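You operate a simulated robot arm through the tools that you are given. There is no shell and no other tool. Be economical: measure what you need, move in short steps, check, and stop when the job is done.

The job below is to be done with a simulated two-armed robot. You get a single attempt, and the scene is never put back.

TASK
Probe all three test wells and water the level that reads dry.
Fine: put the orange probe back in its stand, switch the pump on, open that level's valve till the water covers the mark, then shut it before the overflow lamp lights; the other two get no water; leave the rest.

The check looks at the end state, three seconds after you hand in, the way a careful person would. Anything else that was tipped, shoved, dropped, spilled or broken makes it a failure. Lids that push on must go on centred and level and be pressed home; caps that screw on are set level and turned clockwise until they are tight.

THE ROBOT
Two 7-joint arms with two-finger parallel grippers on one trunk, on a base that drives. Base frame: it is fixed to the floor where the robot stands at the start and does not move with it; the origin is under the middle of the robot, x ahead of it, y to its left, z up. Units: m, degrees, N and s.
The left shoulder is at the start at [0.07, 0.163, 1.218], the right one opposite. With the tool pointing down near the work surface each hand reaches from about 0.1 to 0.7 m from the robot's upright axis, wherever it stands, measured 20 degrees to its own side. Places, roughly: low dimmer knob [-0.8, 0.5, 0.6]; low lamp plug [-0.8, 0.4, 0.8]; low lamp switch [-0.8, 0.5, 0.5]; low level valve [-0.8, -0.8, 0.5]; low test well [-0.8, -0.3, 0.4]; middle dimmer knob [-0.8, 0.5, 1]; middle lamp plug [-0.8, 0.4, 1.1]; middle lamp switch [-0.8, 0.5, 0.9]; middle level valve [-0.8, -0.8, 0.9]; middle test well [-0.8, -0.1, 0.8]; probe stand [0.5, 0.1, 0.9]; rack pump switch [-0.8, -0.5, 0.9]; top dimmer knob [-0.8, 0.5, 1.4]; top lamp plug [-0.8, 0.4, 1.5]; top lamp switch [-0.8, 0.5, 1.2]; top level valve [-0.8, -0.8, 1.2]. Payload 3.43 kg a hand.
Tool frame (each hand has its own): the origin (TCP) lies between the finger pads and is the grasp point; the fingertips stand 0.034 m ahead of it; z points along the fingers, y is the line along which they close. The gripper opens to 0.128 m. The fingers are 0.024 m wide and 0.012 m thick; the gripper's body (0.048 by 0.13 m) begins 0.096 m behind the TCP.
Orientation is that of the tool frame in the base frame, as a unit quaternion [w, x, y, z]. With the fingers straight down and closing along the base's y, the tool's x points along the base's -x, its y along +y and its z along -z.

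THE INTERFACE
- The arms move only by the tool jog_arm. It takes "left_commands", "right_commands" or both (then of equal length, played together; a hand with none holds still); each is a list of rows, each an object (a shift or turn left out is 0, a gripper value left out holds the last) with "travel": the shift along the tool's x, y, z in m, a list of three; "angular": the turn, a rotation vector about the tool's x, y, z in degrees, a list of three. In form: [{"travel": [dx, dy, dz], "angular": [ax, ay, az]}, ...]. A call has 1 to 12 rows; each row shifts and turns the commanded pose from where the row before left it, along the tool's axes as they then stand. "left_claw" and "right_claw" are, for a hand that has rows, the opening, from 0 (shut) to 1 (fully open), set as the call begins (left out, the last holds). Each row takes 0.2 s and may step no farther than 0.05 m and 8.6 degrees from the row before; otherwise, or with a gripper value out of range, the whole call is refused. Where a pose cannot be reached the arm comes as near as it can. A force on the tool above 40 N (or 10 N above the force at the start of the call, whichever is more), or a blocked arm, ends the call early, and 0.2 s more pass. The fingers move at their own pace (about 0.153 m/s each) and stop on an object; they squeeze with about 37 N. The grip force told is the motor's: it shows also when the fingers shut on nothing. Time passes only in rows, and 0.2 s behind the last, so rows that do not move let the fingers close. The reply holds the time, the measured pose of the TCP, the force on the tool along the base axes, the opening and the grip force, in the units named above and with some noise, with the torque about the TCP (base axes, N m) and any sound that the robot's microphone picked up.
- Cameras (640 x 400 px; columns grow to the right, rows downward): "scene" is now at [0.1331, -0.012, 1.4327]; the picture's right is [-0.13, -0.99, 0.00], its down [-0.70, 0.09, -0.71] and it looks along [0.71, -0.09, -0.70] (base axes); focal length 214 px, centre (320, 200). "left" rides on the left gripper at [0.076, 0.011, -0.16] in its tool frame; the picture's right is [-0.15, 0.99, 0.00], its down [-0.88, -0.13, -0.46] and it looks along [-0.45, -0.07, 0.89] (tool axes); focal length 234 px, centre (320, 200). "right" rides on the right gripper at [0.076, -0.011, -0.16] in its tool frame; the picture's right is [0.15, 0.99, 0.00], its down [-0.88, 0.13, -0.46] and it looks along [-0.45, 0.07, 0.89] (tool axes); focal length 234 px, centre (320, 200). There is no depth. A picture from a camera that has moved, and an enlarged one, comes with that camera's place and axes in the base frame and with its lens.
- get_image(camera): a new picture of that camera. No time passes.
- slide_trunk(by): slides the trunk up (or, below 0, down) by that many m; the arms and the scene camera ride with it, the base frame stays. It gives what a move gives, with no picture.
- steer(legs): drives the robot by 1 to 6 legs, each [ahead, left, turn to the left] in m, m and degrees, along the robot's own axes; the way and the turn of a leg run together, so that a leg with both is an arc; at most 1.5 m and 180 degrees a leg. The arms and the cameras ride along, it lands a little off, and it stops where it bumps. It gives what a move gives.
- turn_head(pan, tilt): turns the head with the scene camera to pan (to the left, within 86 degrees either way) and tilt (down, from -29 to 69), counted from straight ahead of the robot. It gives what a move gives.
- inspect(camera, box): a new picture of the part [left, top, right, bottom] of that camera's present view, enlarged. No time passes.
- job_done(): hands the job in; it is judged then, once.

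Go step by step. Nothing tells you exact positions but the pictures and the camera data: compare them with the known pose of the tool, close in by small moves and look again before you grip or let go. The budget is 120 turns and 100 pictures, counting those below and the enlarged ones. Unless the task says otherwise, let go and move clear before handing in.

The tools are called after "Request:" by a JSON object that holds its "fn" and its "kwargs". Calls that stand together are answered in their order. jog_arm: Moves the arms, as the interface text tells. Its arguments: {"type":"object","properties":{"left_commands":{"type":"array"},"left_claw":{"type":"number"},"right_commands":{"type":"array"},"right_claw":{"type":"number"}},"required":[]} The other tools are called the same way: slide_trunk (by) slides the trunk up or down; steer (legs) drives the base; turn_head (pan, tilt) turns the head that bears the scene camera; get_image (camera) takes a picture; inspect (camera, box) takes an enlarged picture of a part of a camera's view; job_done () hands the job in.

At the start:

```text
time: 0.0
left_position: [0.5928, -0.1028, 1.4168]
left_ee_rot: [0.001, -0.001, 1.0, -0.001]
left_ft_force: [0.1, -0.3, -0.1]
left_ft_torque: [0.0, -0.01, 0.02]
left_width: 0.1278
left_finger_force: 0.1
right_position: [0.3691, -0.4383, 1.4576]
right_ee_rot: [0.0, 0.001, 1.0, -0.001]
right_ft_force: [-0.7, 0.6, -0.2]
right_ft_torque: [0.0, -0.02, 0.03]
right_width: 0.1279
right_finger_force: 0.1
trunk travel left (down, up): [-0.698, 0.242]
robot x, y, heading: [-0.0042, -0.0064, -0.0]
head pan, tilt: [-7.5, 44.6]
```

scene: 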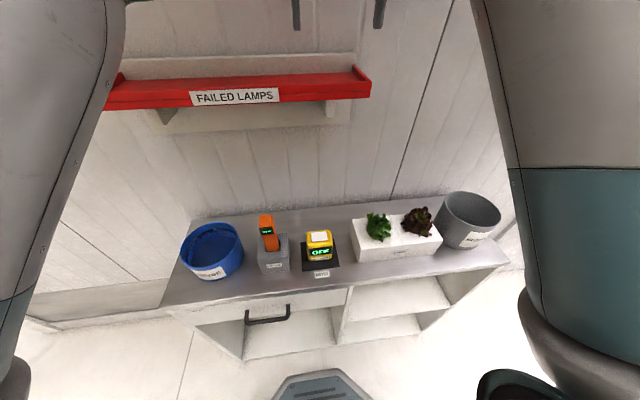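
right: 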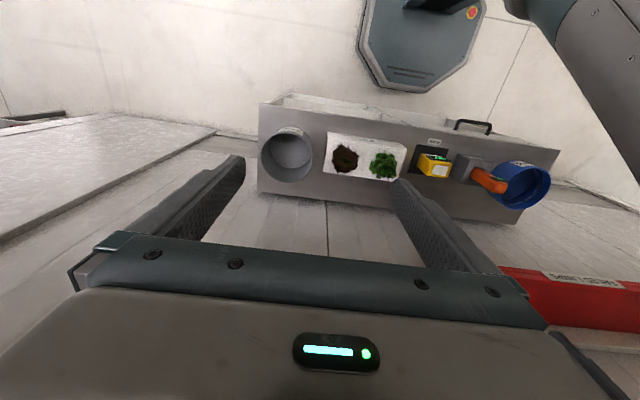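
left: 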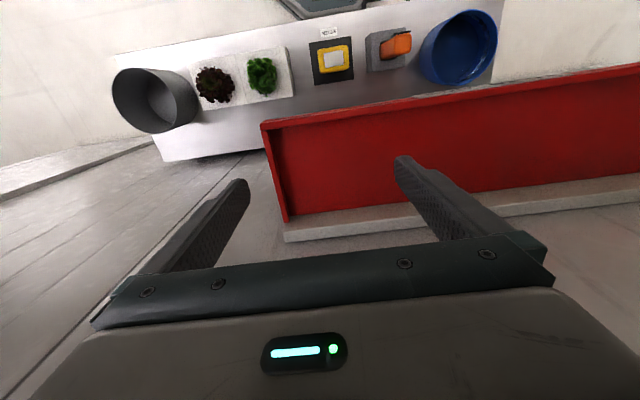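

I see the bench ahead, with the orange probe in its grey stand beside a yellow meter. The rack is behind the robot, so I'll look closer at the probe first.

Request:
{"fn": "inspect", "kwargs": {"camera": "scene", "box": [220, 190, 380, 290]}}

Request:
{"fn": "inspect", "kwargs": {"camera": "left", "box": [300, 0, 460, 100]}}

```text
4.00 times, centred on (300, 240) of scene
camera zoom: at [0.1331, -0.012, 1.4327], right [-0.13, -0.99, 0.0], down [-0.7, 0.09, -0.71], along [0.71, -0.09, -0.7], focal length 858 px, centre (400, 40)
```

zoom: 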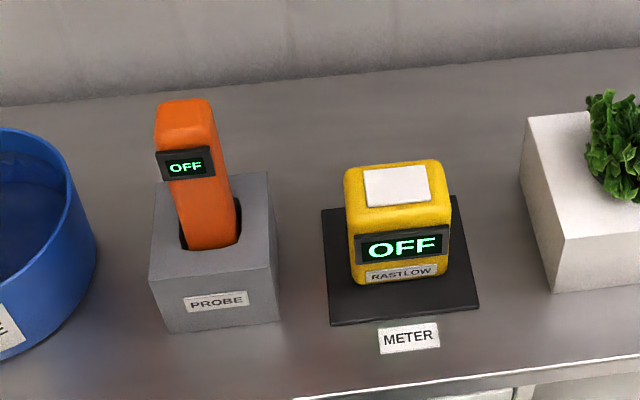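

```text
4.00 times, centred on (380, 50) of left
camera zoom: at [0.5173, -0.09, 1.5749], right [0.15, 0.99, 0.0], down [0.88, -0.13, 0.46], along [0.45, -0.07, -0.89], focal length 937 px, centre (80, 800)
```

zoom: 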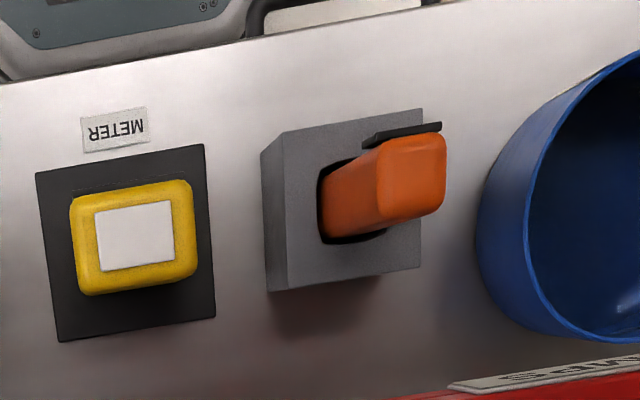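

The probe stands upright at about (0.479, 0.073), with its top at z≈1.05 and the stand top at z≈0.93. I'll look to both sides before I turn.

Request:
{"fn": "turn_head", "kwargs": {"pan": 86, "tilt": 25}}

Request:
{"fn": "get_image", "kwargs": {"camera": "scene"}}

Request:
{"fn": "turn_head", "kwargs": {"pan": -86, "tilt": 25}}

Request:
{"fn": "get_image", "kwargs": {"camera": "scene"}}

```text
time: 1.7
left_position: [0.5933, -0.1027, 1.4151]
left_ee_rot: [0.001, -0.001, 1.0, -0.002]
left_ft_force: [0.2, -0.3, 1.3]
left_ft_torque: [-0.02, -0.03, 0.0]
left_width: 0.1282
left_finger_force: 0.0
right_position: [0.3681, -0.4365, 1.4569]
right_ee_rot: [0.0, 0.0, 1.0, -0.001]
right_ft_force: [0.4, -0.4, -0.4]
right_ft_torque: [0.01, 0.0, 0.02]
right_width: 0.1279
right_finger_force: 0.0
trunk travel left (down, up): [-0.698, 0.242]
robot x, y, heading: [-0.0013, 0.003, -0.0]
head pan, tilt: [85.9, 25.0]
```

```text
94 pictures are left
camera scene: at [0.0587, 0.0906, 1.4627], right [1.0, -0.07, 0.0], down [-0.03, -0.42, -0.91], along [0.06, 0.9, -0.42], focal length 214 px, centre (320, 200)
```

scene: 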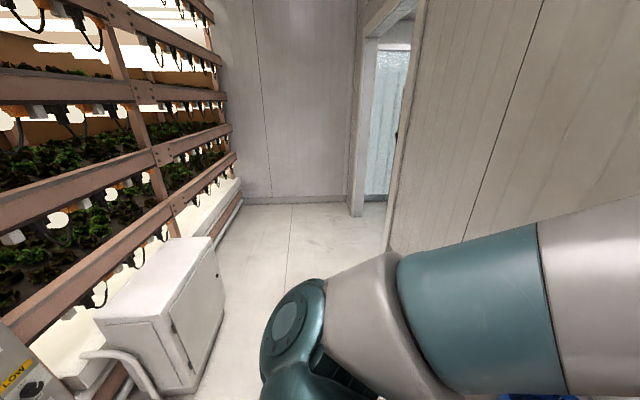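

```text
time: 4.3
left_position: [0.5938, -0.1018, 1.4156]
left_ee_rot: [0.001, 0.0, 1.0, -0.001]
left_ft_force: [-0.5, -0.5, 0.0]
left_ft_torque: [0.01, 0.01, 0.03]
left_width: 0.1281
left_finger_force: 0.1
right_position: [0.368, -0.4375, 1.4585]
right_ee_rot: [0.0, 0.0, 1.0, -0.001]
right_ft_force: [0.5, 0.3, 0.3]
right_ft_torque: [0.0, 0.02, 0.0]
right_width: 0.1279
right_finger_force: 0.1
trunk travel left (down, up): [-0.698, 0.242]
robot x, y, heading: [-0.001, 0.0028, 0.0]
head pan, tilt: [-85.9, 25.0]
```

```text
93 pictures are left
camera scene: at [0.0587, -0.0932, 1.4627], right [-1.0, -0.07, 0.0], down [-0.03, 0.42, -0.91], along [0.06, -0.9, -0.42], focal length 214 px, centre (320, 200)
```

scene: 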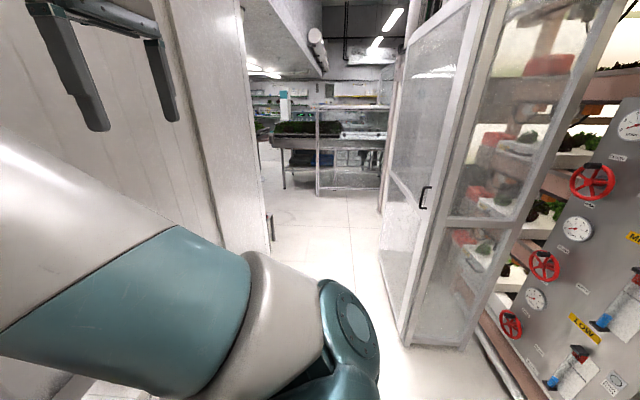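

The rack is behind me, with red valve wheels and gauges at its −y end. I'll draw the left hand in a little and turn around to study the wells before I choose a grip.

Request:
{"fn": "jog_arm", "kwargs": {"left_commands": [{"travel": [0.05, 0.03, 0]}, {"travel": [0.05, 0.03, 0]}, {"travel": [0.05, 0.04, 0]}], "right_commands": [{"travel": [0, 0.03, 0]}, {"travel": [0, 0.03, 0]}, {"travel": [0, 0.03, 0]}]}}

Request:
{"fn": "steer", "kwargs": {"legs": [[0, 0, 90], [0, 0, 90]]}}

Request:
{"fn": "turn_head", "kwargs": {"pan": 0, "tilt": 25}}

Request:
{"fn": "get_image", "kwargs": {"camera": "scene"}}

```text
refused: row 1 steps farther than a row can; nothing moved
```

```text
time: 12.3
left_position: [-0.5929, 0.1099, 1.4142]
left_ee_rot: [-0.001, 1.0, -0.007, 0.0]
left_ft_force: [0.2, 0.5, -0.2]
left_ft_torque: [0.01, -0.04, 0.01]
left_width: 0.1282
left_finger_force: 0.1
right_position: [-0.3607, 0.4418, 1.4563]
right_ee_rot: [-0.001, 1.0, -0.007, 0.001]
right_ft_force: [0.5, 0.0, -0.1]
right_ft_torque: [0.02, 0.01, -0.03]
right_width: 0.1276
right_finger_force: 0.1
trunk travel left (down, up): [-0.698, 0.242]
robot x, y, heading: [-0.004, -0.0004, 179.2]
head pan, tilt: [-85.9, 25.0]
```

```text
time: 13.9
left_position: [-0.5919, 0.1098, 1.4154]
left_ee_rot: [-0.001, 1.0, -0.006, -0.001]
left_ft_force: [0.2, -0.7, 0.2]
left_ft_torque: [0.03, 0.02, 0.0]
left_width: 0.1278
left_finger_force: 0.1
right_position: [-0.3623, 0.4439, 1.4572]
right_ee_rot: [0.0, 1.0, -0.007, 0.0]
right_ft_force: [0.2, 0.9, 0.4]
right_ft_torque: [0.01, 0.05, 0.0]
right_width: 0.1281
right_finger_force: 0.0
trunk travel left (down, up): [-0.698, 0.242]
robot x, y, heading: [-0.0019, -0.0005, 179.4]
head pan, tilt: [0.0, 25.0]
```

```text
92 pictures are left
camera scene: at [-0.1406, 0.001, 1.4627], right [0.01, 1.0, 0.0], down [0.42, -0.01, -0.91], along [-0.91, 0.01, -0.42], focal length 214 px, centre (320, 200)
```

scene: 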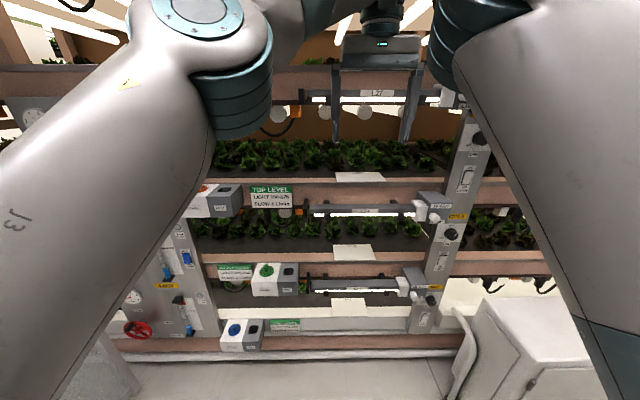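

The turn worked. The three wells look like small boxes with coloured tops beside the level signs, so I'll zoom in on them.

Request:
{"fn": "inspect", "kwargs": {"camera": "scene", "box": [180, 170, 340, 270]}}

Request:
{"fn": "inspect", "kwargs": {"camera": "scene", "box": [190, 255, 350, 355]}}

Request:
{"fn": "inspect", "kwargs": {"camera": "scene", "box": [90, 230, 250, 370]}}

```text
4.00 times, centred on (260, 220) of scene
camera zoom: at [-0.1406, 0.001, 1.4627], right [0.01, 1.0, 0.0], down [0.42, -0.01, -0.91], along [-0.91, 0.01, -0.42], focal length 858 px, centre (560, 120)
```

zoom: 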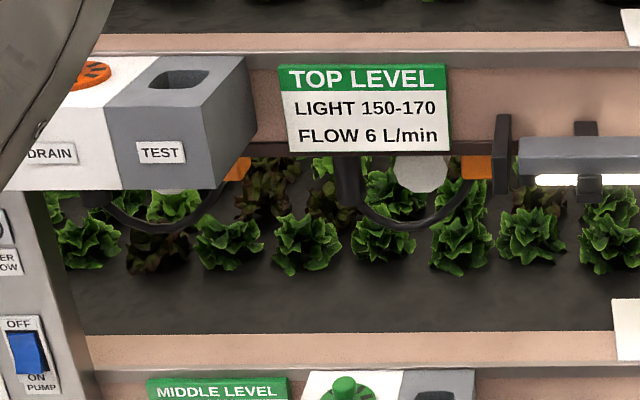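

```text
4.00 times, centred on (270, 305) of scene
camera zoom: at [-0.1406, 0.001, 1.4627], right [0.01, 1.0, 0.0], down [0.42, -0.01, -0.91], along [-0.91, 0.01, -0.42], focal length 858 px, centre (520, -220)
```

zoom: 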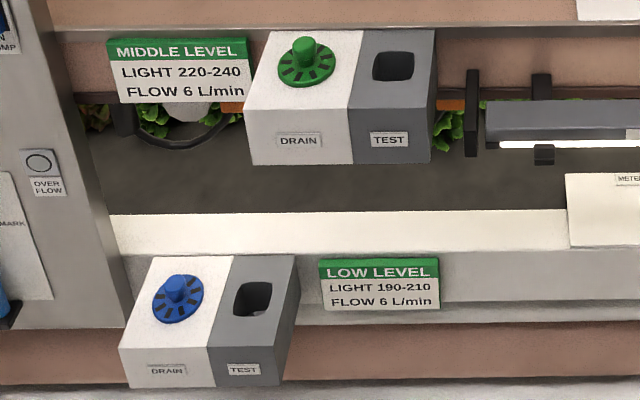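

```text
2.86 times, centred on (170, 300) of scene
camera zoom: at [-0.1406, 0.001, 1.4627], right [0.01, 1.0, 0.0], down [0.42, -0.01, -0.91], along [-0.91, 0.01, -0.42], focal length 613 px, centre (749, -86)
```

zoom: 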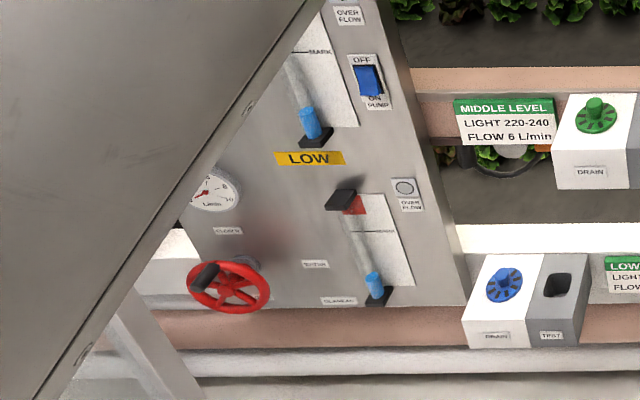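

The wells are grey "TEST" boxes, each with a square hole facing up: top ≈(−0.8, −0.31, 1.20), middle ≈(−0.8, −0.12, 0.85), low ≈(−0.8, −0.31, 0.49). I'll check them against the left hand camera.

Request:
{"fn": "get_image", "kwargs": {"camera": "left"}}

Request:
{"fn": "get_image", "kwargs": {"camera": "right"}}

```text
88 pictures are left
camera left: at [-0.5151, 0.0996, 1.5749], right [-0.16, -0.99, 0.0], down [-0.88, 0.14, 0.46], along [-0.45, 0.07, -0.89], focal length 234 px, centre (320, 200)
```

left: 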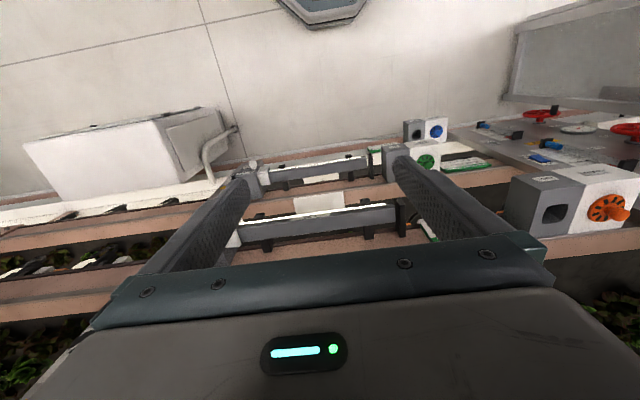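

```text
87 pictures are left
camera right: at [-0.2848, 0.4548, 1.6177], right [0.13, -0.99, 0.0], down [-0.88, -0.12, 0.46], along [-0.45, -0.06, -0.89], focal length 234 px, centre (320, 200)
```

right: 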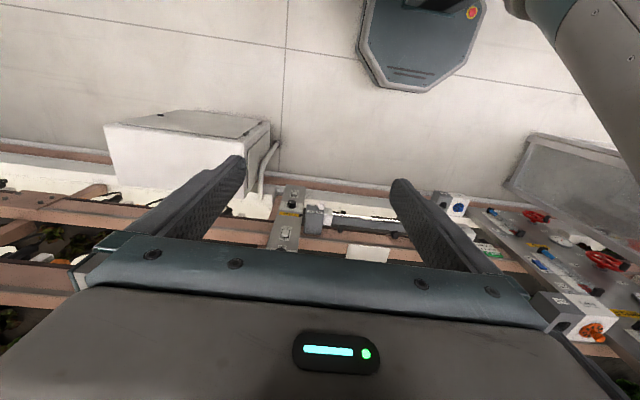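

Wells confirmed: top ≈(−0.81, −0.31, 1.19), low ≈(−0.79, −0.30, 0.48). The red shelf overhangs the bench, so I'll grip the probe with the hand tilted 45°, fingers forward and down. That also clears the rack planks. I'll turn back to the bench now.

Request:
{"fn": "steer", "kwargs": {"legs": [[0, 0, -90], [0, 0, -89.4]]}}

Request:
{"fn": "turn_head", "kwargs": {"pan": 0, "tilt": 40}}

Request:
{"fn": "jog_arm", "kwargs": {"left_commands": [{"travel": [0.045, 0, 0]}, {"travel": [0.045, 0, 0]}, {"travel": [0.045, 0, 0]}, {"travel": [0.045, 0, 0]}, {"travel": [0.045, 0, 0]}, {"angular": [0, -7.5, 0]}, {"angular": [0, -7.5, 0]}, {"angular": [0, -7.5, 0]}, {"angular": [0, -7.5, 0]}, {"angular": [0, -7.5, 0]}, {"angular": [0, -7.5, 0]}]}}

```text
time: 22.0
left_position: [0.5909, -0.1125, 1.4146]
left_ee_rot: [0.001, 0.009, 1.0, -0.001]
left_ft_force: [-0.5, 0.0, 0.0]
left_ft_torque: [0.0, -0.06, 0.0]
left_width: 0.1282
left_finger_force: 0.0
right_position: [0.3609, -0.4439, 1.4577]
right_ee_rot: [0.0, 0.008, 1.0, -0.002]
right_ft_force: [0.9, 0.1, -0.3]
right_ft_torque: [-0.01, -0.01, -0.02]
right_width: 0.128
right_finger_force: 0.0
trunk travel left (down, up): [-0.698, 0.242]
robot x, y, heading: [-0.0016, -0.002, -1.2]
head pan, tilt: [0.0, 25.0]
```

```text
time: 22.7
left_position: [0.5898, -0.1135, 1.4148]
left_ee_rot: [0.001, 0.008, 1.0, -0.001]
left_ft_force: [0.0, -0.3, 0.7]
left_ft_torque: [0.01, -0.02, -0.03]
left_width: 0.1279
left_finger_force: 0.0
right_position: [0.3606, -0.4445, 1.4569]
right_ee_rot: [0.0, 0.008, 1.0, -0.001]
right_ft_force: [0.3, -0.2, 0.3]
right_ft_torque: [-0.02, -0.02, 0.01]
right_width: 0.128
right_finger_force: 0.0
trunk travel left (down, up): [-0.698, 0.242]
robot x, y, heading: [-0.003, -0.0008, -1.4]
head pan, tilt: [0.0, 40.0]
```

```text
time: 23.7
left_position: [0.4414, -0.1051, 1.4172]
left_ee_rot: [0.0, -0.006, 1.0, -0.011]
left_ft_force: [5.4, 3.3, 0.9]
left_ft_torque: [-0.53, 0.87, -0.3]
left_width: 0.1282
left_finger_force: 0.1
right_position: [0.3581, -0.4409, 1.4604]
right_ee_rot: [0.003, 0.007, 1.0, -0.002]
right_ft_force: [0.0, 0.5, -0.6]
right_ft_torque: [-0.05, -0.05, -0.02]
right_width: 0.1282
right_finger_force: 0.0
trunk travel left (down, up): [-0.698, 0.242]
robot x, y, heading: [-0.0006, -0.0, -1.5]
head pan, tilt: [0.0, 40.0]
stopped in row 4 (left hand): the force on the tool passed its limit at 130 N (the readings are from after the stop); the commanded pose is now the measured one
```

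The left hand bumped something while drawing in, so I'll look at what it touched.

Request:
{"fn": "get_image", "kwargs": {"camera": "scene"}}

Request:
{"fn": "get_image", "kwargs": {"camera": "right"}}

```text
86 pictures are left
camera scene: at [0.1364, -0.0021, 1.4395], right [-0.02, -1.0, 0.0], down [-0.64, 0.01, -0.77], along [0.77, -0.01, -0.64], focal length 214 px, centre (320, 200)
```

scene: 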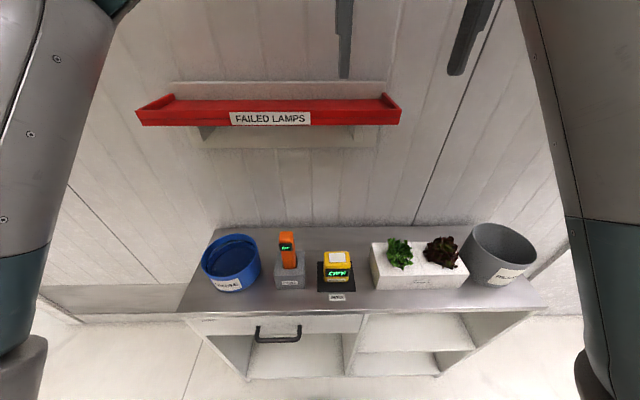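

```text
85 pictures are left
camera right: at [0.2827, -0.4492, 1.6206], right [-0.13, 0.99, -0.01], down [0.88, 0.12, 0.46], along [0.46, 0.05, -0.89], focal length 234 px, centre (320, 200)
```

right: 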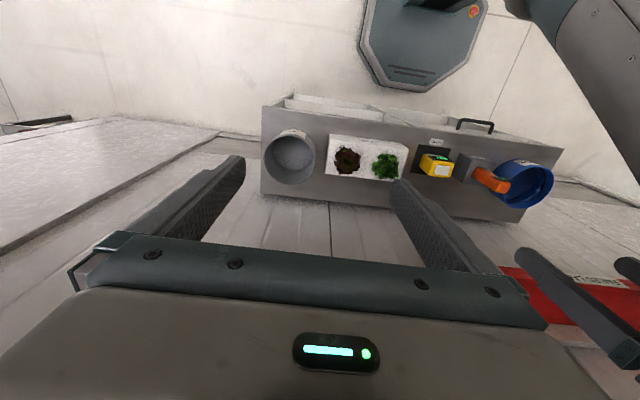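

The two wrists were crowding each other. I'll separate them sideways, then bring the left hand over the probe's line and tilt it.

Request:
{"fn": "jog_arm", "kwargs": {"left_commands": [{"travel": [0, 0.04, 0]}, {"travel": [0, 0.045, 0]}, {"travel": [0, 0.045, 0]}, {"travel": [0, 0.045, 0]}], "right_commands": [{}, {}, {"travel": [0, -0.03, 0]}, {"travel": [0, -0.03, 0]}]}}

Request:
{"fn": "inspect", "kwargs": {"camera": "scene", "box": [240, 210, 400, 310]}}

```text
time: 24.7
left_position: [0.4387, 0.0677, 1.4128]
left_ee_rot: [-0.001, -0.005, 1.0, -0.01]
left_ft_force: [-0.2, -0.6, 0.2]
left_ft_torque: [0.01, -0.02, 0.05]
left_width: 0.1282
left_finger_force: 0.1
right_position: [0.3571, -0.5033, 1.4606]
right_ee_rot: [0.003, 0.008, 1.0, -0.002]
right_ft_force: [0.3, -0.3, 0.2]
right_ft_torque: [0.0, 0.0, -0.01]
right_width: 0.1279
right_finger_force: 0.2
trunk travel left (down, up): [-0.698, 0.242]
robot x, y, heading: [-0.0018, 0.0016, -1.2]
head pan, tilt: [0.0, 40.0]
```

```text
4.00 times, centred on (320, 260) of scene
camera zoom: at [0.1369, -0.0034, 1.4394], right [-0.02, -1.0, 0.0], down [-0.64, 0.01, -0.77], along [0.77, -0.01, -0.64], focal length 858 px, centre (320, -40)
```

zoom: 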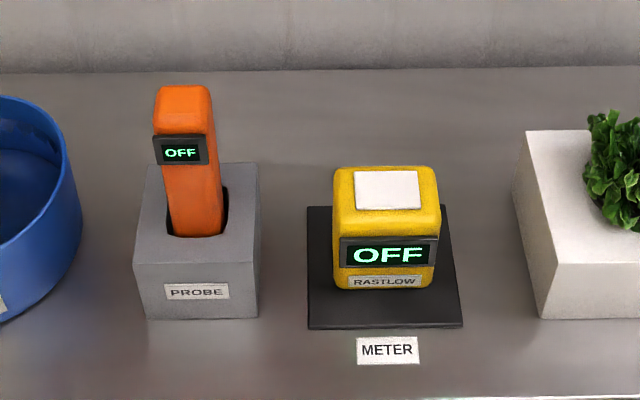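

I'll back the base 0.12 m for elbow room, then tilt the hand.

Request:
{"fn": "steer", "kwargs": {"legs": [[-0.13, 0, 0]]}}

Request:
{"fn": "jog_arm", "kwargs": {"left_commands": [{"angular": [0, -7.5, 0]}, {"angular": [0, -7.5, 0]}, {"angular": [0, -7.5, 0]}, {"angular": [0, -7.5, 0]}, {"angular": [0, -7.5, 0]}, {"angular": [0, -7.5, 0]}], "left_claw": 0.55}}

```text
time: 26.0
left_position: [0.3122, 0.0692, 1.4121]
left_ee_rot: [-0.001, -0.006, 1.0, -0.01]
left_ft_force: [0.0, -0.5, 0.0]
left_ft_torque: [-0.04, 0.02, 0.04]
left_width: 0.1279
left_finger_force: 0.1
right_position: [0.2296, -0.5023, 1.4586]
right_ee_rot: [0.003, 0.007, 1.0, -0.002]
right_ft_force: [0.6, -1.0, 0.0]
right_ft_torque: [0.0, 0.0, 0.01]
right_width: 0.1281
right_finger_force: 0.0
trunk travel left (down, up): [-0.698, 0.242]
robot x, y, heading: [-0.1284, 0.0018, -1.0]
head pan, tilt: [0.0, 40.0]
```

```text
time: 27.4
left_position: [0.3088, 0.0694, 1.4131]
left_ee_rot: [0.383, -0.009, 0.924, -0.007]
left_ft_force: [0.3, -0.1, -0.7]
left_ft_torque: [0.0, -0.03, 0.02]
left_width: 0.0707
left_finger_force: 0.0
right_position: [0.2273, -0.5011, 1.4608]
right_ee_rot: [0.003, 0.008, 1.0, -0.002]
right_ft_force: [-0.1, -0.9, -0.1]
right_ft_torque: [-0.02, -0.03, -0.02]
right_width: 0.1281
right_finger_force: 0.0
trunk travel left (down, up): [-0.698, 0.242]
robot x, y, heading: [-0.1291, 0.0018, -1.2]
head pan, tilt: [0.0, 40.0]
```

Request:
{"fn": "jog_arm", "kwargs": {"left_commands": [{"travel": [0.0269, 0.0007, 0.0327]}, {"travel": [0.0269, 0.0007, 0.0327]}, {"travel": [0.0269, 0.0007, 0.0327]}, {"travel": [0.0269, 0.0007, 0.0327]}, {"travel": [0.0269, 0.0007, 0.0327]}, {"travel": [0.0269, 0.0007, 0.0327]}, {"travel": [0.0269, 0.0007, 0.0327]}, {}]}}

Request:
{"fn": "get_image", "kwargs": {"camera": "left"}}

Request:
{"fn": "get_image", "kwargs": {"camera": "scene"}}

```text
time: 29.2
left_position: [0.3531, 0.0565, 1.1224]
left_ee_rot: [0.382, -0.009, 0.924, -0.006]
left_ft_force: [0.1, -0.7, 0.4]
left_ft_torque: [-0.02, 0.0, -0.02]
left_width: 0.0706
left_finger_force: 0.0
left hand out of reach, approached as far as the arm can: row 6, 7
right_position: [0.228, -0.5015, 1.46]
right_ee_rot: [0.004, 0.008, 1.0, -0.002]
right_ft_force: [0.1, -0.1, 0.5]
right_ft_torque: [0.01, -0.02, -0.02]
right_width: 0.128
right_finger_force: 0.1
trunk travel left (down, up): [-0.698, 0.242]
robot x, y, heading: [-0.1241, 0.0056, -1.0]
head pan, tilt: [0.0, 40.0]
```

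```text
83 pictures are left
camera left: at [0.1871, 0.0682, 1.1829], right [0.09, 0.99, 0.09], down [0.3, -0.11, 0.95], along [0.95, -0.06, -0.31], focal length 234 px, centre (320, 200)
```

left: 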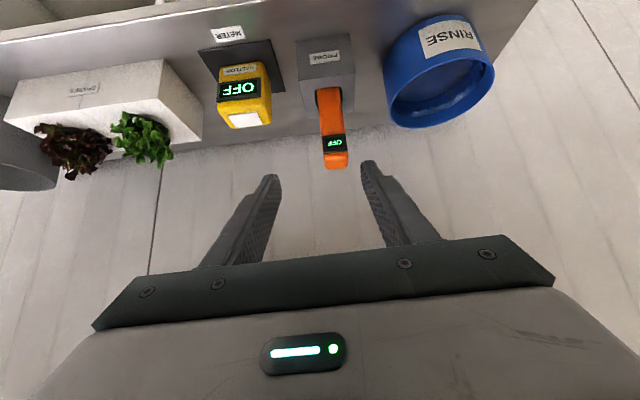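

```text
82 pictures are left
camera scene: at [0.0065, -0.0013, 1.4395], right [-0.02, -1.0, 0.0], down [-0.64, 0.01, -0.77], along [0.77, -0.01, -0.64], focal length 214 px, centre (320, 200)
```

scene: 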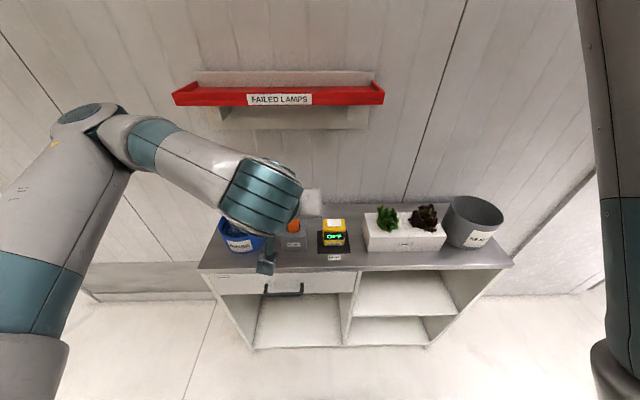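

Request:
{"fn": "jog_arm", "kwargs": {"left_commands": [{"travel": [0.004, 0.002, 0.04]}, {"travel": [0.004, 0.002, 0.04]}, {}]}}

```text
time: 30.0
left_position: [0.4052, 0.0587, 1.061]
left_ee_rot: [0.384, -0.008, 0.923, -0.006]
left_ft_force: [-0.4, -0.3, 0.3]
left_ft_torque: [0.04, 0.01, 0.06]
left_width: 0.0704
left_finger_force: 0.2
right_position: [0.2265, -0.5021, 1.4596]
right_ee_rot: [0.004, 0.008, 1.0, -0.001]
right_ft_force: [0.0, 0.4, 0.2]
right_ft_torque: [0.02, 0.0, 0.01]
right_width: 0.1283
right_finger_force: 0.1
trunk travel left (down, up): [-0.698, 0.242]
robot x, y, heading: [-0.1329, 0.0018, -1.2]
head pan, tilt: [0.0, 40.0]
```

Request:
{"fn": "jog_arm", "kwargs": {"left_commands": [{"travel": [0.003, 0.015, 0.015]}, {"travel": [0.004, 0.0, 0.035]}, {}]}}

Request:
{"fn": "get_image", "kwargs": {"camera": "left"}}

```text
time: 30.8
left_position: [0.4338, 0.0745, 1.0203]
left_ee_rot: [0.382, -0.009, 0.924, -0.006]
left_ft_force: [-0.4, 0.4, -0.6]
left_ft_torque: [-0.02, 0.0, 0.0]
left_width: 0.0702
left_finger_force: 0.1
right_position: [0.2284, -0.5002, 1.46]
right_ee_rot: [0.003, 0.008, 1.0, -0.001]
right_ft_force: [-0.6, -0.3, -0.6]
right_ft_torque: [0.01, -0.04, -0.02]
right_width: 0.1278
right_finger_force: 0.0
trunk travel left (down, up): [-0.698, 0.242]
robot x, y, heading: [-0.1267, 0.0027, -1.2]
head pan, tilt: [0.0, 40.0]
```

```text
81 pictures are left
camera left: at [0.2688, 0.0858, 1.0799], right [0.09, 0.99, 0.09], down [0.3, -0.11, 0.95], along [0.95, -0.06, -0.31], focal length 234 px, centre (320, 200)
```

left: 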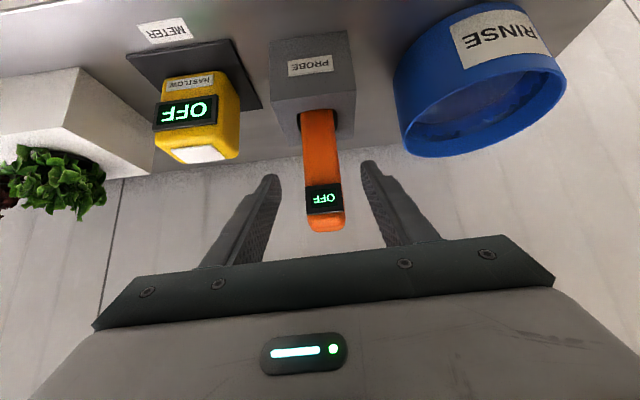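

Alignment looks right. I'll move in and grip just below the display.

Request:
{"fn": "jog_arm", "kwargs": {"left_commands": [{"travel": [0, 0, 0.032]}, {"travel": [0, 0.0, 0.031]}, {}]}}

Request:
{"fn": "jog_arm", "kwargs": {"left_commands": [{}, {}, {}], "left_claw": 0.1}}

Request:
{"fn": "get_image", "kwargs": {"camera": "left"}}

```text
time: 31.6
left_position: [0.4807, 0.0741, 0.9765]
left_ee_rot: [0.383, -0.009, 0.924, -0.006]
left_ft_force: [-0.4, 0.0, -0.9]
left_ft_torque: [-0.04, 0.01, -0.01]
left_width: 0.0703
left_finger_force: 0.0
right_position: [0.2266, -0.5009, 1.4606]
right_ee_rot: [0.003, 0.007, 1.0, -0.001]
right_ft_force: [0.6, -0.1, 0.3]
right_ft_torque: [0.02, -0.02, 0.05]
right_width: 0.1281
right_finger_force: 0.0
trunk travel left (down, up): [-0.698, 0.242]
robot x, y, heading: [-0.13, 0.0038, -1.0]
head pan, tilt: [0.0, 40.0]
```

```text
time: 32.4
left_position: [0.4793, 0.075, 0.9773]
left_ee_rot: [0.382, -0.009, 0.924, -0.006]
left_ft_force: [0.1, -0.5, 0.6]
left_ft_torque: [0.05, -0.05, -0.01]
left_width: 0.0335
left_finger_force: 37.0
right_position: [0.2289, -0.5018, 1.4604]
right_ee_rot: [0.003, 0.007, 1.0, -0.002]
right_ft_force: [-0.1, -0.3, -0.6]
right_ft_torque: [0.02, 0.02, 0.01]
right_width: 0.1279
right_finger_force: 0.0
trunk travel left (down, up): [-0.698, 0.242]
robot x, y, heading: [-0.1288, 0.0026, -1.0]
head pan, tilt: [0.0, 40.0]
```

```text
80 pictures are left
camera left: at [0.3133, 0.0862, 1.0361], right [0.09, 0.99, 0.08], down [0.3, -0.11, 0.95], along [0.95, -0.06, -0.31], focal length 234 px, centre (320, 200)
```

left: 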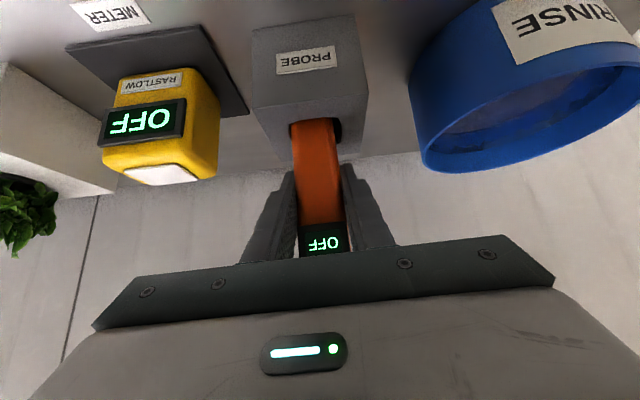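

Gripped at 33.5 mm. Now I'll lift it straight up out of the stand.

Request:
{"fn": "jog_arm", "kwargs": {"left_commands": [{"travel": [-0.015, 0, -0.015]}, {"travel": [-0.015, 0, -0.015]}, {"travel": [-0.02, 0, -0.02]}, {"travel": [-0.02, 0, -0.02]}, {"travel": [-0.02, 0, -0.02]}, {}]}}

Request:
{"fn": "get_image", "kwargs": {"camera": "left"}}

Request:
{"fn": "get_image", "kwargs": {"camera": "scene"}}

```text
time: 33.8
left_position: [0.481, 0.0759, 1.105]
left_ee_rot: [0.382, -0.008, 0.924, -0.007]
left_ft_force: [0.5, 0.0, -0.4]
left_ft_torque: [0.0, -0.01, 0.0]
left_width: 0.0333
left_finger_force: 37.7
right_position: [0.2278, -0.5018, 1.4608]
right_ee_rot: [0.003, 0.008, 1.0, -0.002]
right_ft_force: [0.3, -0.3, 0.0]
right_ft_torque: [0.01, 0.0, 0.0]
right_width: 0.128
right_finger_force: 0.0
trunk travel left (down, up): [-0.698, 0.242]
robot x, y, heading: [-0.1305, 0.0002, -1.2]
head pan, tilt: [0.0, 40.0]
```

```text
79 pictures are left
camera left: at [0.3145, 0.0884, 1.1638], right [0.09, 0.99, 0.08], down [0.3, -0.11, 0.95], along [0.95, -0.06, -0.31], focal length 234 px, centre (320, 200)
```

left: 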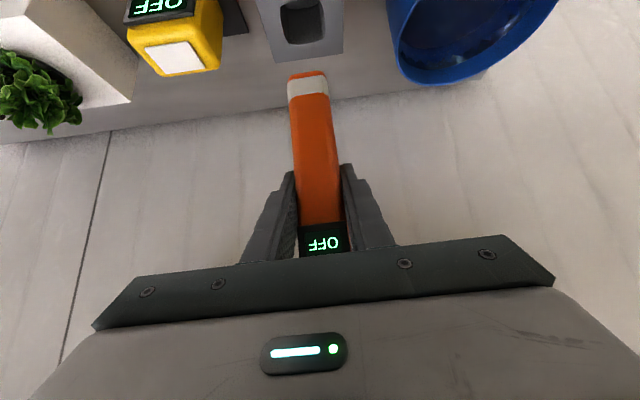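

```text
78 pictures are left
camera scene: at [0.0078, -0.0012, 1.4393], right [-0.02, -1.0, 0.0], down [-0.64, 0.01, -0.77], along [0.77, -0.01, -0.64], focal length 214 px, centre (320, 200)
```

scene: 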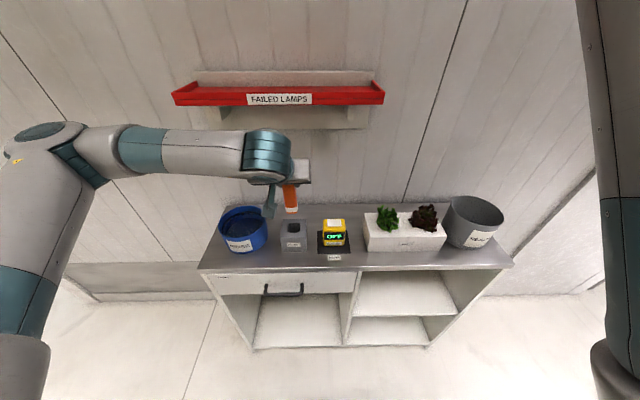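

The probe is out. It is a straight bar reaching about 0.11 m below the grip point. I'll raise and draw in the hand, move the base forward and turn to the rack.

Request:
{"fn": "jog_arm", "kwargs": {"left_commands": [{"travel": [-0.0116, 0, -0.0379]}, {"travel": [-0.0116, 0, -0.0379]}, {"travel": [-0.0116, 0, -0.0379]}, {"travel": [-0.0116, 0, -0.0379]}, {"travel": [-0.0116, 0, -0.0379]}, {"travel": [-0.0116, 0, -0.0379]}, {"travel": [-0.0116, 0, -0.0379]}, {}]}}

Request:
{"fn": "steer", "kwargs": {"legs": [[0.13, 0, 0], [0, 0, 91], [0, 0, 90]]}}

Request:
{"fn": "turn_head", "kwargs": {"pan": 15, "tilt": 25}}

Request:
{"fn": "get_image", "kwargs": {"camera": "scene"}}

Request:
{"fn": "get_image", "kwargs": {"camera": "left"}}

```text
time: 35.6
left_position: [0.3509, 0.0775, 1.349]
left_ee_rot: [0.382, -0.009, 0.924, -0.006]
left_ft_force: [0.3, 0.1, -0.5]
left_ft_torque: [0.03, 0.03, 0.02]
left_width: 0.0329
left_finger_force: 37.2
right_position: [0.2305, -0.5015, 1.4596]
right_ee_rot: [0.003, 0.008, 1.0, -0.002]
right_ft_force: [0.0, -0.4, 0.0]
right_ft_torque: [-0.01, 0.04, 0.02]
right_width: 0.1282
right_finger_force: 0.1
trunk travel left (down, up): [-0.698, 0.242]
robot x, y, heading: [-0.131, 0.0019, -1.1]
head pan, tilt: [0.0, 40.0]
```

```text
time: 44.5
left_position: [-0.4794, -0.0704, 1.3494]
left_ee_rot: [-0.008, 0.924, 0.004, -0.382]
left_ft_force: [-0.8, -0.8, -1.4]
left_ft_torque: [0.02, 0.04, 0.03]
left_width: 0.0335
left_finger_force: 37.1
right_position: [-0.3498, 0.5087, 1.4594]
right_ee_rot: [-0.002, 1.0, -0.014, -0.003]
right_ft_force: [0.2, 0.6, 0.5]
right_ft_torque: [0.01, 0.0, 0.02]
right_width: 0.128
right_finger_force: 0.0
trunk travel left (down, up): [-0.698, 0.242]
robot x, y, heading: [0.0013, -0.0026, 178.4]
head pan, tilt: [0.0, 40.0]
```

```text
time: 45.2
left_position: [-0.4797, -0.0702, 1.3502]
left_ee_rot: [-0.008, 0.924, 0.005, -0.382]
left_ft_force: [-0.1, -0.7, -1.2]
left_ft_torque: [-0.01, 0.0, -0.01]
left_width: 0.0334
left_finger_force: 36.4
right_position: [-0.3507, 0.508, 1.4597]
right_ee_rot: [-0.002, 1.0, -0.014, -0.003]
right_ft_force: [0.3, 0.3, 1.2]
right_ft_torque: [0.01, -0.03, 0.0]
right_width: 0.128
right_finger_force: 0.0
trunk travel left (down, up): [-0.698, 0.242]
robot x, y, heading: [0.0018, -0.0005, 178.3]
head pan, tilt: [15.0, 25.0]
```

```text
77 pictures are left
camera scene: at [-0.1371, -0.0209, 1.4626], right [-0.23, 0.97, 0.0], down [0.41, 0.1, -0.91], along [-0.88, -0.21, -0.42], focal length 214 px, centre (320, 200)
```

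scene: 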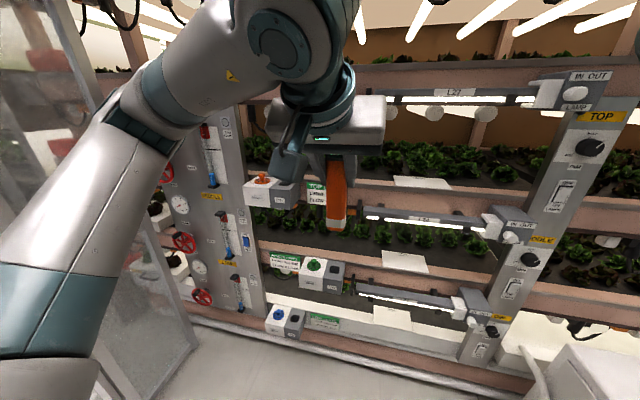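

```text
76 pictures are left
camera left: at [-0.3128, -0.0821, 1.4087], right [-0.1, -0.99, 0.08], down [-0.3, 0.11, 0.95], along [-0.95, 0.07, -0.31], focal length 234 px, centre (320, 200)
```

left: 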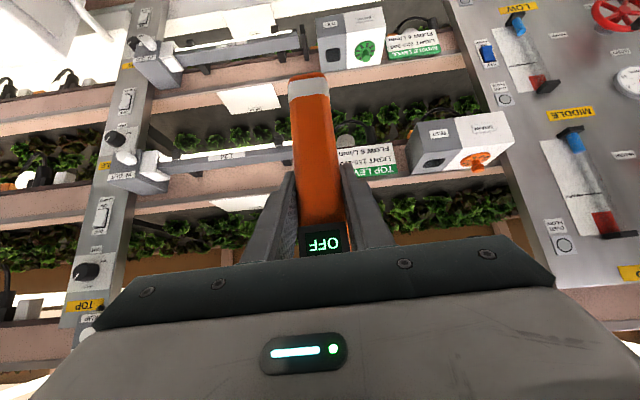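

The rack view is clear and the hand and probe are steady. I'll raise the trunk for the top well, then drive a little ahead and left.

Request:
{"fn": "slide_trunk", "kwargs": {"by": 0.2}}

Request:
{"fn": "steer", "kwargs": {"legs": [[0, 0.14, 1.0], [0.14, 0, 0]]}}

Request:
{"fn": "inspect", "kwargs": {"camera": "left", "box": [260, 50, 580, 250]}}

```text
time: 47.4
left_position: [-0.4785, -0.0713, 1.5488]
left_ee_rot: [-0.008, 0.924, 0.004, -0.382]
left_ft_force: [0.1, 0.0, -1.7]
left_ft_torque: [0.02, 0.0, -0.01]
left_width: 0.0336
left_finger_force: 37.3
right_position: [-0.3518, 0.5084, 1.6603]
right_ee_rot: [-0.002, 1.0, -0.014, -0.003]
right_ft_force: [0.3, -0.1, 0.3]
right_ft_torque: [0.01, 0.03, -0.02]
right_width: 0.1278
right_finger_force: 0.1
trunk travel left (down, up): [-0.898, 0.042]
robot x, y, heading: [0.0008, 0.0004, 178.4]
head pan, tilt: [15.0, 25.0]
```

```text
time: 49.7
left_position: [-0.6176, -0.2211, 1.5514]
left_ee_rot: [-0.006, 0.923, 0.013, -0.384]
left_ft_force: [0.3, -0.4, -1.2]
left_ft_torque: [0.04, 0.02, -0.02]
left_width: 0.0333
left_finger_force: 37.1
right_position: [-0.4995, 0.3606, 1.6622]
right_ee_rot: [-0.002, 1.0, -0.003, -0.004]
right_ft_force: [0.8, 0.1, 0.0]
right_ft_torque: [0.05, 0.01, -0.01]
right_width: 0.128
right_finger_force: 0.0
trunk travel left (down, up): [-0.898, 0.042]
robot x, y, heading: [-0.1407, -0.1379, 179.8]
head pan, tilt: [15.0, 25.0]
```

```text
2.00 times, centred on (420, 150) of left
camera zoom: at [-0.4502, -0.2293, 1.6096], right [-0.08, -0.99, 0.08], down [-0.3, 0.1, 0.95], along [-0.95, 0.05, -0.31], focal length 468 px, centre (120, 300)
```

zoom: 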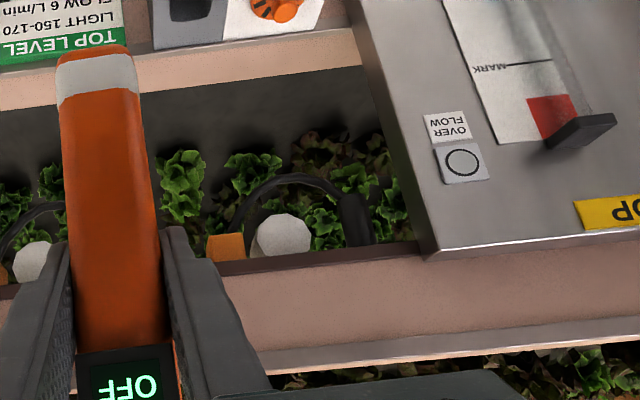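

Request:
{"fn": "jog_arm", "kwargs": {"left_commands": [{"travel": [0.0156, 0.012, 0.0382]}, {"travel": [0.0156, 0.012, 0.0382]}, {"travel": [0.0156, 0.012, 0.0382]}, {"travel": [0.0156, 0.012, 0.0382]}, {"travel": [0.0156, 0.012, 0.0382]}, {}]}}

Request:
{"fn": "get_image", "kwargs": {"camera": "left"}}

Request:
{"fn": "get_image", "kwargs": {"camera": "scene"}}

```text
time: 51.1
left_position: [-0.7014, -0.2774, 1.357]
left_ee_rot: [-0.005, 0.924, 0.012, -0.383]
left_ft_force: [1.1, 0.8, -0.2]
left_ft_torque: [0.01, -0.03, 0.0]
left_width: 0.0331
left_finger_force: 36.8
right_position: [-0.5042, 0.362, 1.6594]
right_ee_rot: [-0.002, 1.0, -0.003, -0.003]
right_ft_force: [-0.4, 0.1, -1.1]
right_ft_torque: [-0.03, -0.02, -0.04]
right_width: 0.1279
right_finger_force: 0.0
trunk travel left (down, up): [-0.898, 0.042]
robot x, y, heading: [-0.1405, -0.1386, 179.5]
head pan, tilt: [15.0, 25.0]
```

```text
74 pictures are left
camera left: at [-0.5332, -0.2848, 1.4175], right [-0.08, -0.99, 0.08], down [-0.3, 0.11, 0.95], along [-0.95, 0.05, -0.31], focal length 234 px, centre (320, 200)
```

left: 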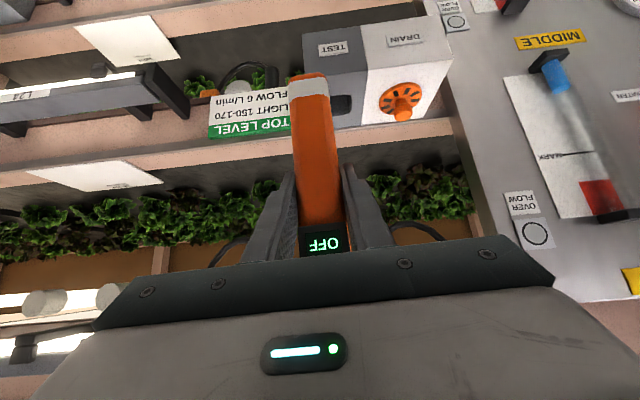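

```text
73 pictures are left
camera scene: at [-0.2799, -0.1623, 1.6627], right [-0.25, 0.97, 0.0], down [0.41, 0.11, -0.91], along [-0.88, -0.23, -0.42], focal length 214 px, centre (320, 200)
```

scene: 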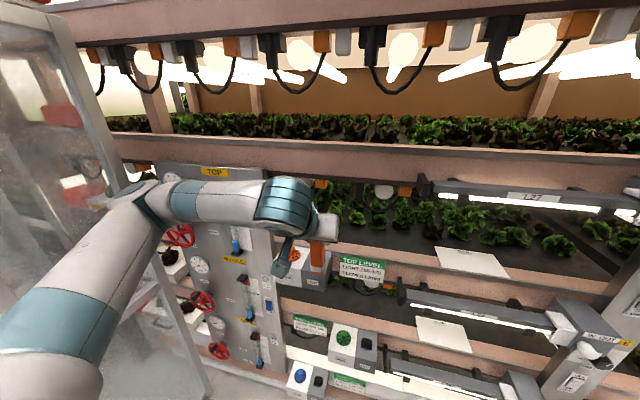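

Request:
{"fn": "inspect", "kwargs": {"camera": "left", "box": [270, 20, 470, 145]}}

Request:
{"fn": "inspect", "kwargs": {"camera": "scene", "box": [260, 210, 420, 310]}}

```text
3.20 times, centred on (370, 82) of left
camera zoom: at [-0.5332, -0.2848, 1.4175], right [-0.08, -0.99, 0.08], down [-0.3, 0.11, 0.95], along [-0.95, 0.05, -0.31], focal length 749 px, centre (160, 576)
```

zoom: 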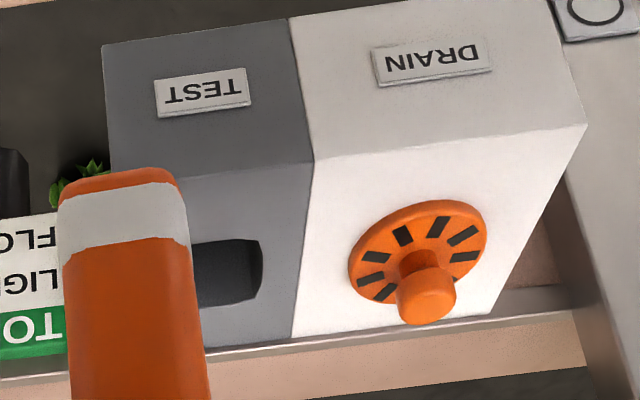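

```text
4.00 times, centred on (340, 260) of scene
camera zoom: at [-0.2799, -0.1623, 1.6627], right [-0.25, 0.97, 0.0], down [0.41, 0.11, -0.91], along [-0.88, -0.23, -0.42], focal length 858 px, centre (240, -40)
```

zoom: 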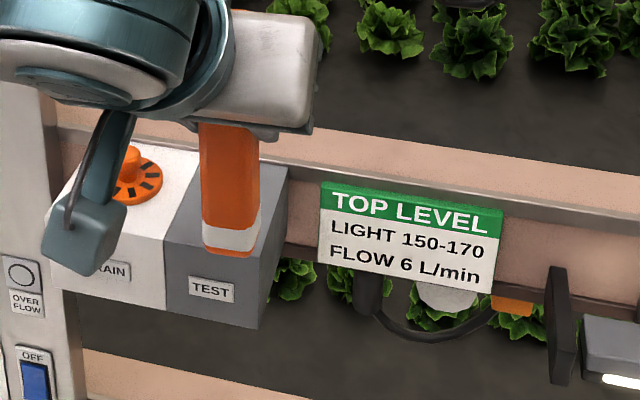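

The top hole is centred near (−0.807, −0.306), with the box top at z≈1.195. I'll move the probe horizontally over it.

Request:
{"fn": "jog_arm", "kwargs": {"left_commands": [{"travel": [-0.0249, 0.0102, 0.0249]}, {"travel": [-0.0249, 0.0102, 0.0249]}, {"travel": [-0.0249, 0.0102, 0.0249]}, {}]}}

Request:
{"fn": "inspect", "kwargs": {"camera": "left", "box": [220, 20, 420, 145]}}

Request:
{"fn": "inspect", "kwargs": {"camera": "scene", "box": [260, 210, 420, 310]}}

```text
time: 52.1
left_position: [-0.8052, -0.3105, 1.3584]
left_ee_rot: [-0.005, 0.924, 0.013, -0.383]
left_ft_force: [-0.8, -0.2, -0.5]
left_ft_torque: [-0.02, 0.04, 0.0]
left_width: 0.0335
left_finger_force: 37.5
right_position: [-0.5052, 0.3603, 1.6608]
right_ee_rot: [-0.001, 1.0, -0.003, -0.004]
right_ft_force: [-0.4, 0.1, 0.0]
right_ft_torque: [0.03, 0.01, 0.01]
right_width: 0.1279
right_finger_force: 0.1
trunk travel left (down, up): [-0.898, 0.042]
robot x, y, heading: [-0.1422, -0.138, 179.4]
head pan, tilt: [15.0, 25.0]
```

```text
3.20 times, centred on (320, 82) of left
camera zoom: at [-0.6384, -0.3181, 1.4174], right [-0.08, -0.99, 0.08], down [-0.3, 0.11, 0.95], along [-0.95, 0.05, -0.31], focal length 749 px, centre (320, 576)
```

zoom: 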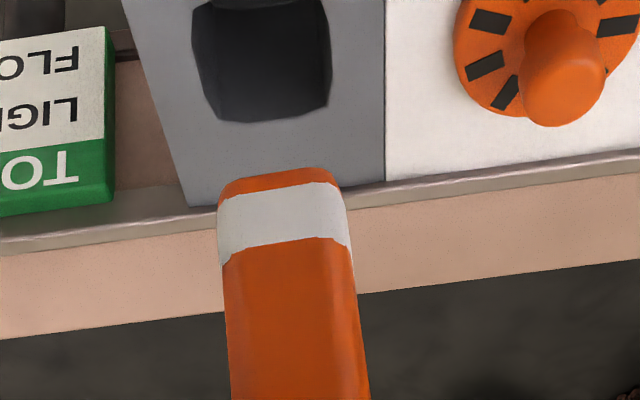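

```text
4.00 times, centred on (340, 260) of scene
camera zoom: at [-0.28, -0.1625, 1.6627], right [-0.25, 0.97, 0.0], down [0.41, 0.11, -0.91], along [-0.88, -0.23, -0.42], focal length 858 px, centre (240, -40)
```

zoom: 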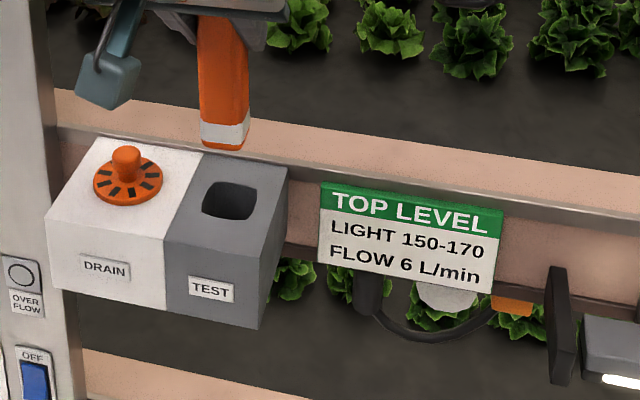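

Well placement confirmed: hole at (−0.808, −0.306). I'll make a small correction and lower the probe into the mouth.

Request:
{"fn": "jog_arm", "kwargs": {"left_commands": [{"travel": [-0.002, -0.0038, 0.002]}, {"travel": [0.0141, 0, 0.0141]}, {"travel": [0.0141, 0, 0.0141]}, {"travel": [0.01, 0, 0.01]}, {}]}}

Request:
{"fn": "inspect", "kwargs": {"camera": "left", "box": [220, 20, 420, 145]}}

Request:
{"fn": "inspect", "kwargs": {"camera": "scene", "box": [260, 210, 420, 310]}}

```text
time: 53.3
left_position: [-0.8071, -0.3057, 1.305]
left_ee_rot: [-0.005, 0.923, 0.012, -0.384]
left_ft_force: [-0.3, 0.4, -0.8]
left_ft_torque: [0.0, 0.01, 0.01]
left_width: 0.0334
left_finger_force: 37.3
right_position: [-0.5049, 0.3606, 1.6598]
right_ee_rot: [-0.002, 1.0, -0.004, -0.003]
right_ft_force: [0.4, -0.4, -0.4]
right_ft_torque: [0.01, 0.01, 0.01]
right_width: 0.1279
right_finger_force: 0.0
trunk travel left (down, up): [-0.898, 0.042]
robot x, y, heading: [-0.1422, -0.1367, 179.3]
head pan, tilt: [15.0, 25.0]
```

```text
3.20 times, centred on (320, 82) of left
camera zoom: at [-0.6409, -0.3128, 1.3628], right [-0.08, -0.99, 0.08], down [-0.3, 0.11, 0.95], along [-0.95, 0.05, -0.31], focal length 749 px, centre (320, 576)
```

zoom: 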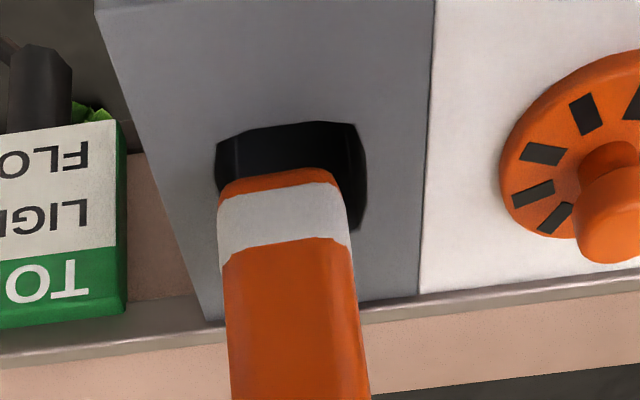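

```text
4.00 times, centred on (340, 260) of scene
camera zoom: at [-0.2802, -0.1622, 1.6627], right [-0.25, 0.97, 0.0], down [0.41, 0.11, -0.91], along [-0.88, -0.23, -0.42], focal length 858 px, centre (240, -40)
```

zoom: 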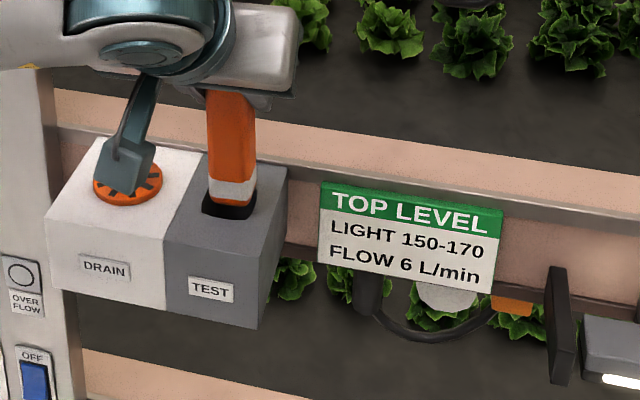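

Request:
{"fn": "jog_arm", "kwargs": {"left_commands": [{"travel": [0, 0.0025, 0]}, {"travel": [0.01, 0, 0.01]}, {"travel": [0.01, 0, 0.01]}, {}]}}

Request:
{"fn": "inspect", "kwargs": {"camera": "left", "box": [220, 20, 420, 145]}}

```text
time: 54.3
left_position: [-0.8064, -0.3069, 1.2765]
left_ee_rot: [-0.005, 0.924, 0.013, -0.383]
left_ft_force: [-0.6, -0.4, -0.5]
left_ft_torque: [-0.02, -0.01, 0.01]
left_width: 0.0334
left_finger_force: 36.8
right_position: [-0.5051, 0.361, 1.6598]
right_ee_rot: [-0.002, 1.0, -0.004, -0.003]
right_ft_force: [0.9, -0.2, 0.3]
right_ft_torque: [0.01, -0.01, 0.01]
right_width: 0.1279
right_finger_force: 0.1
trunk travel left (down, up): [-0.898, 0.042]
robot x, y, heading: [-0.1457, -0.1389, 179.1]
head pan, tilt: [15.0, 25.0]
```

```text
3.20 times, centred on (320, 82) of left
camera zoom: at [-0.641, -0.3152, 1.3345], right [-0.08, -0.99, 0.08], down [-0.3, 0.11, 0.95], along [-0.95, 0.05, -0.31], focal length 749 px, centre (320, 576)
```

zoom: 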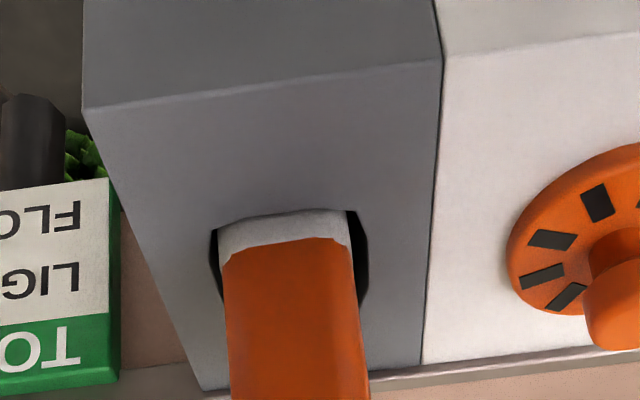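

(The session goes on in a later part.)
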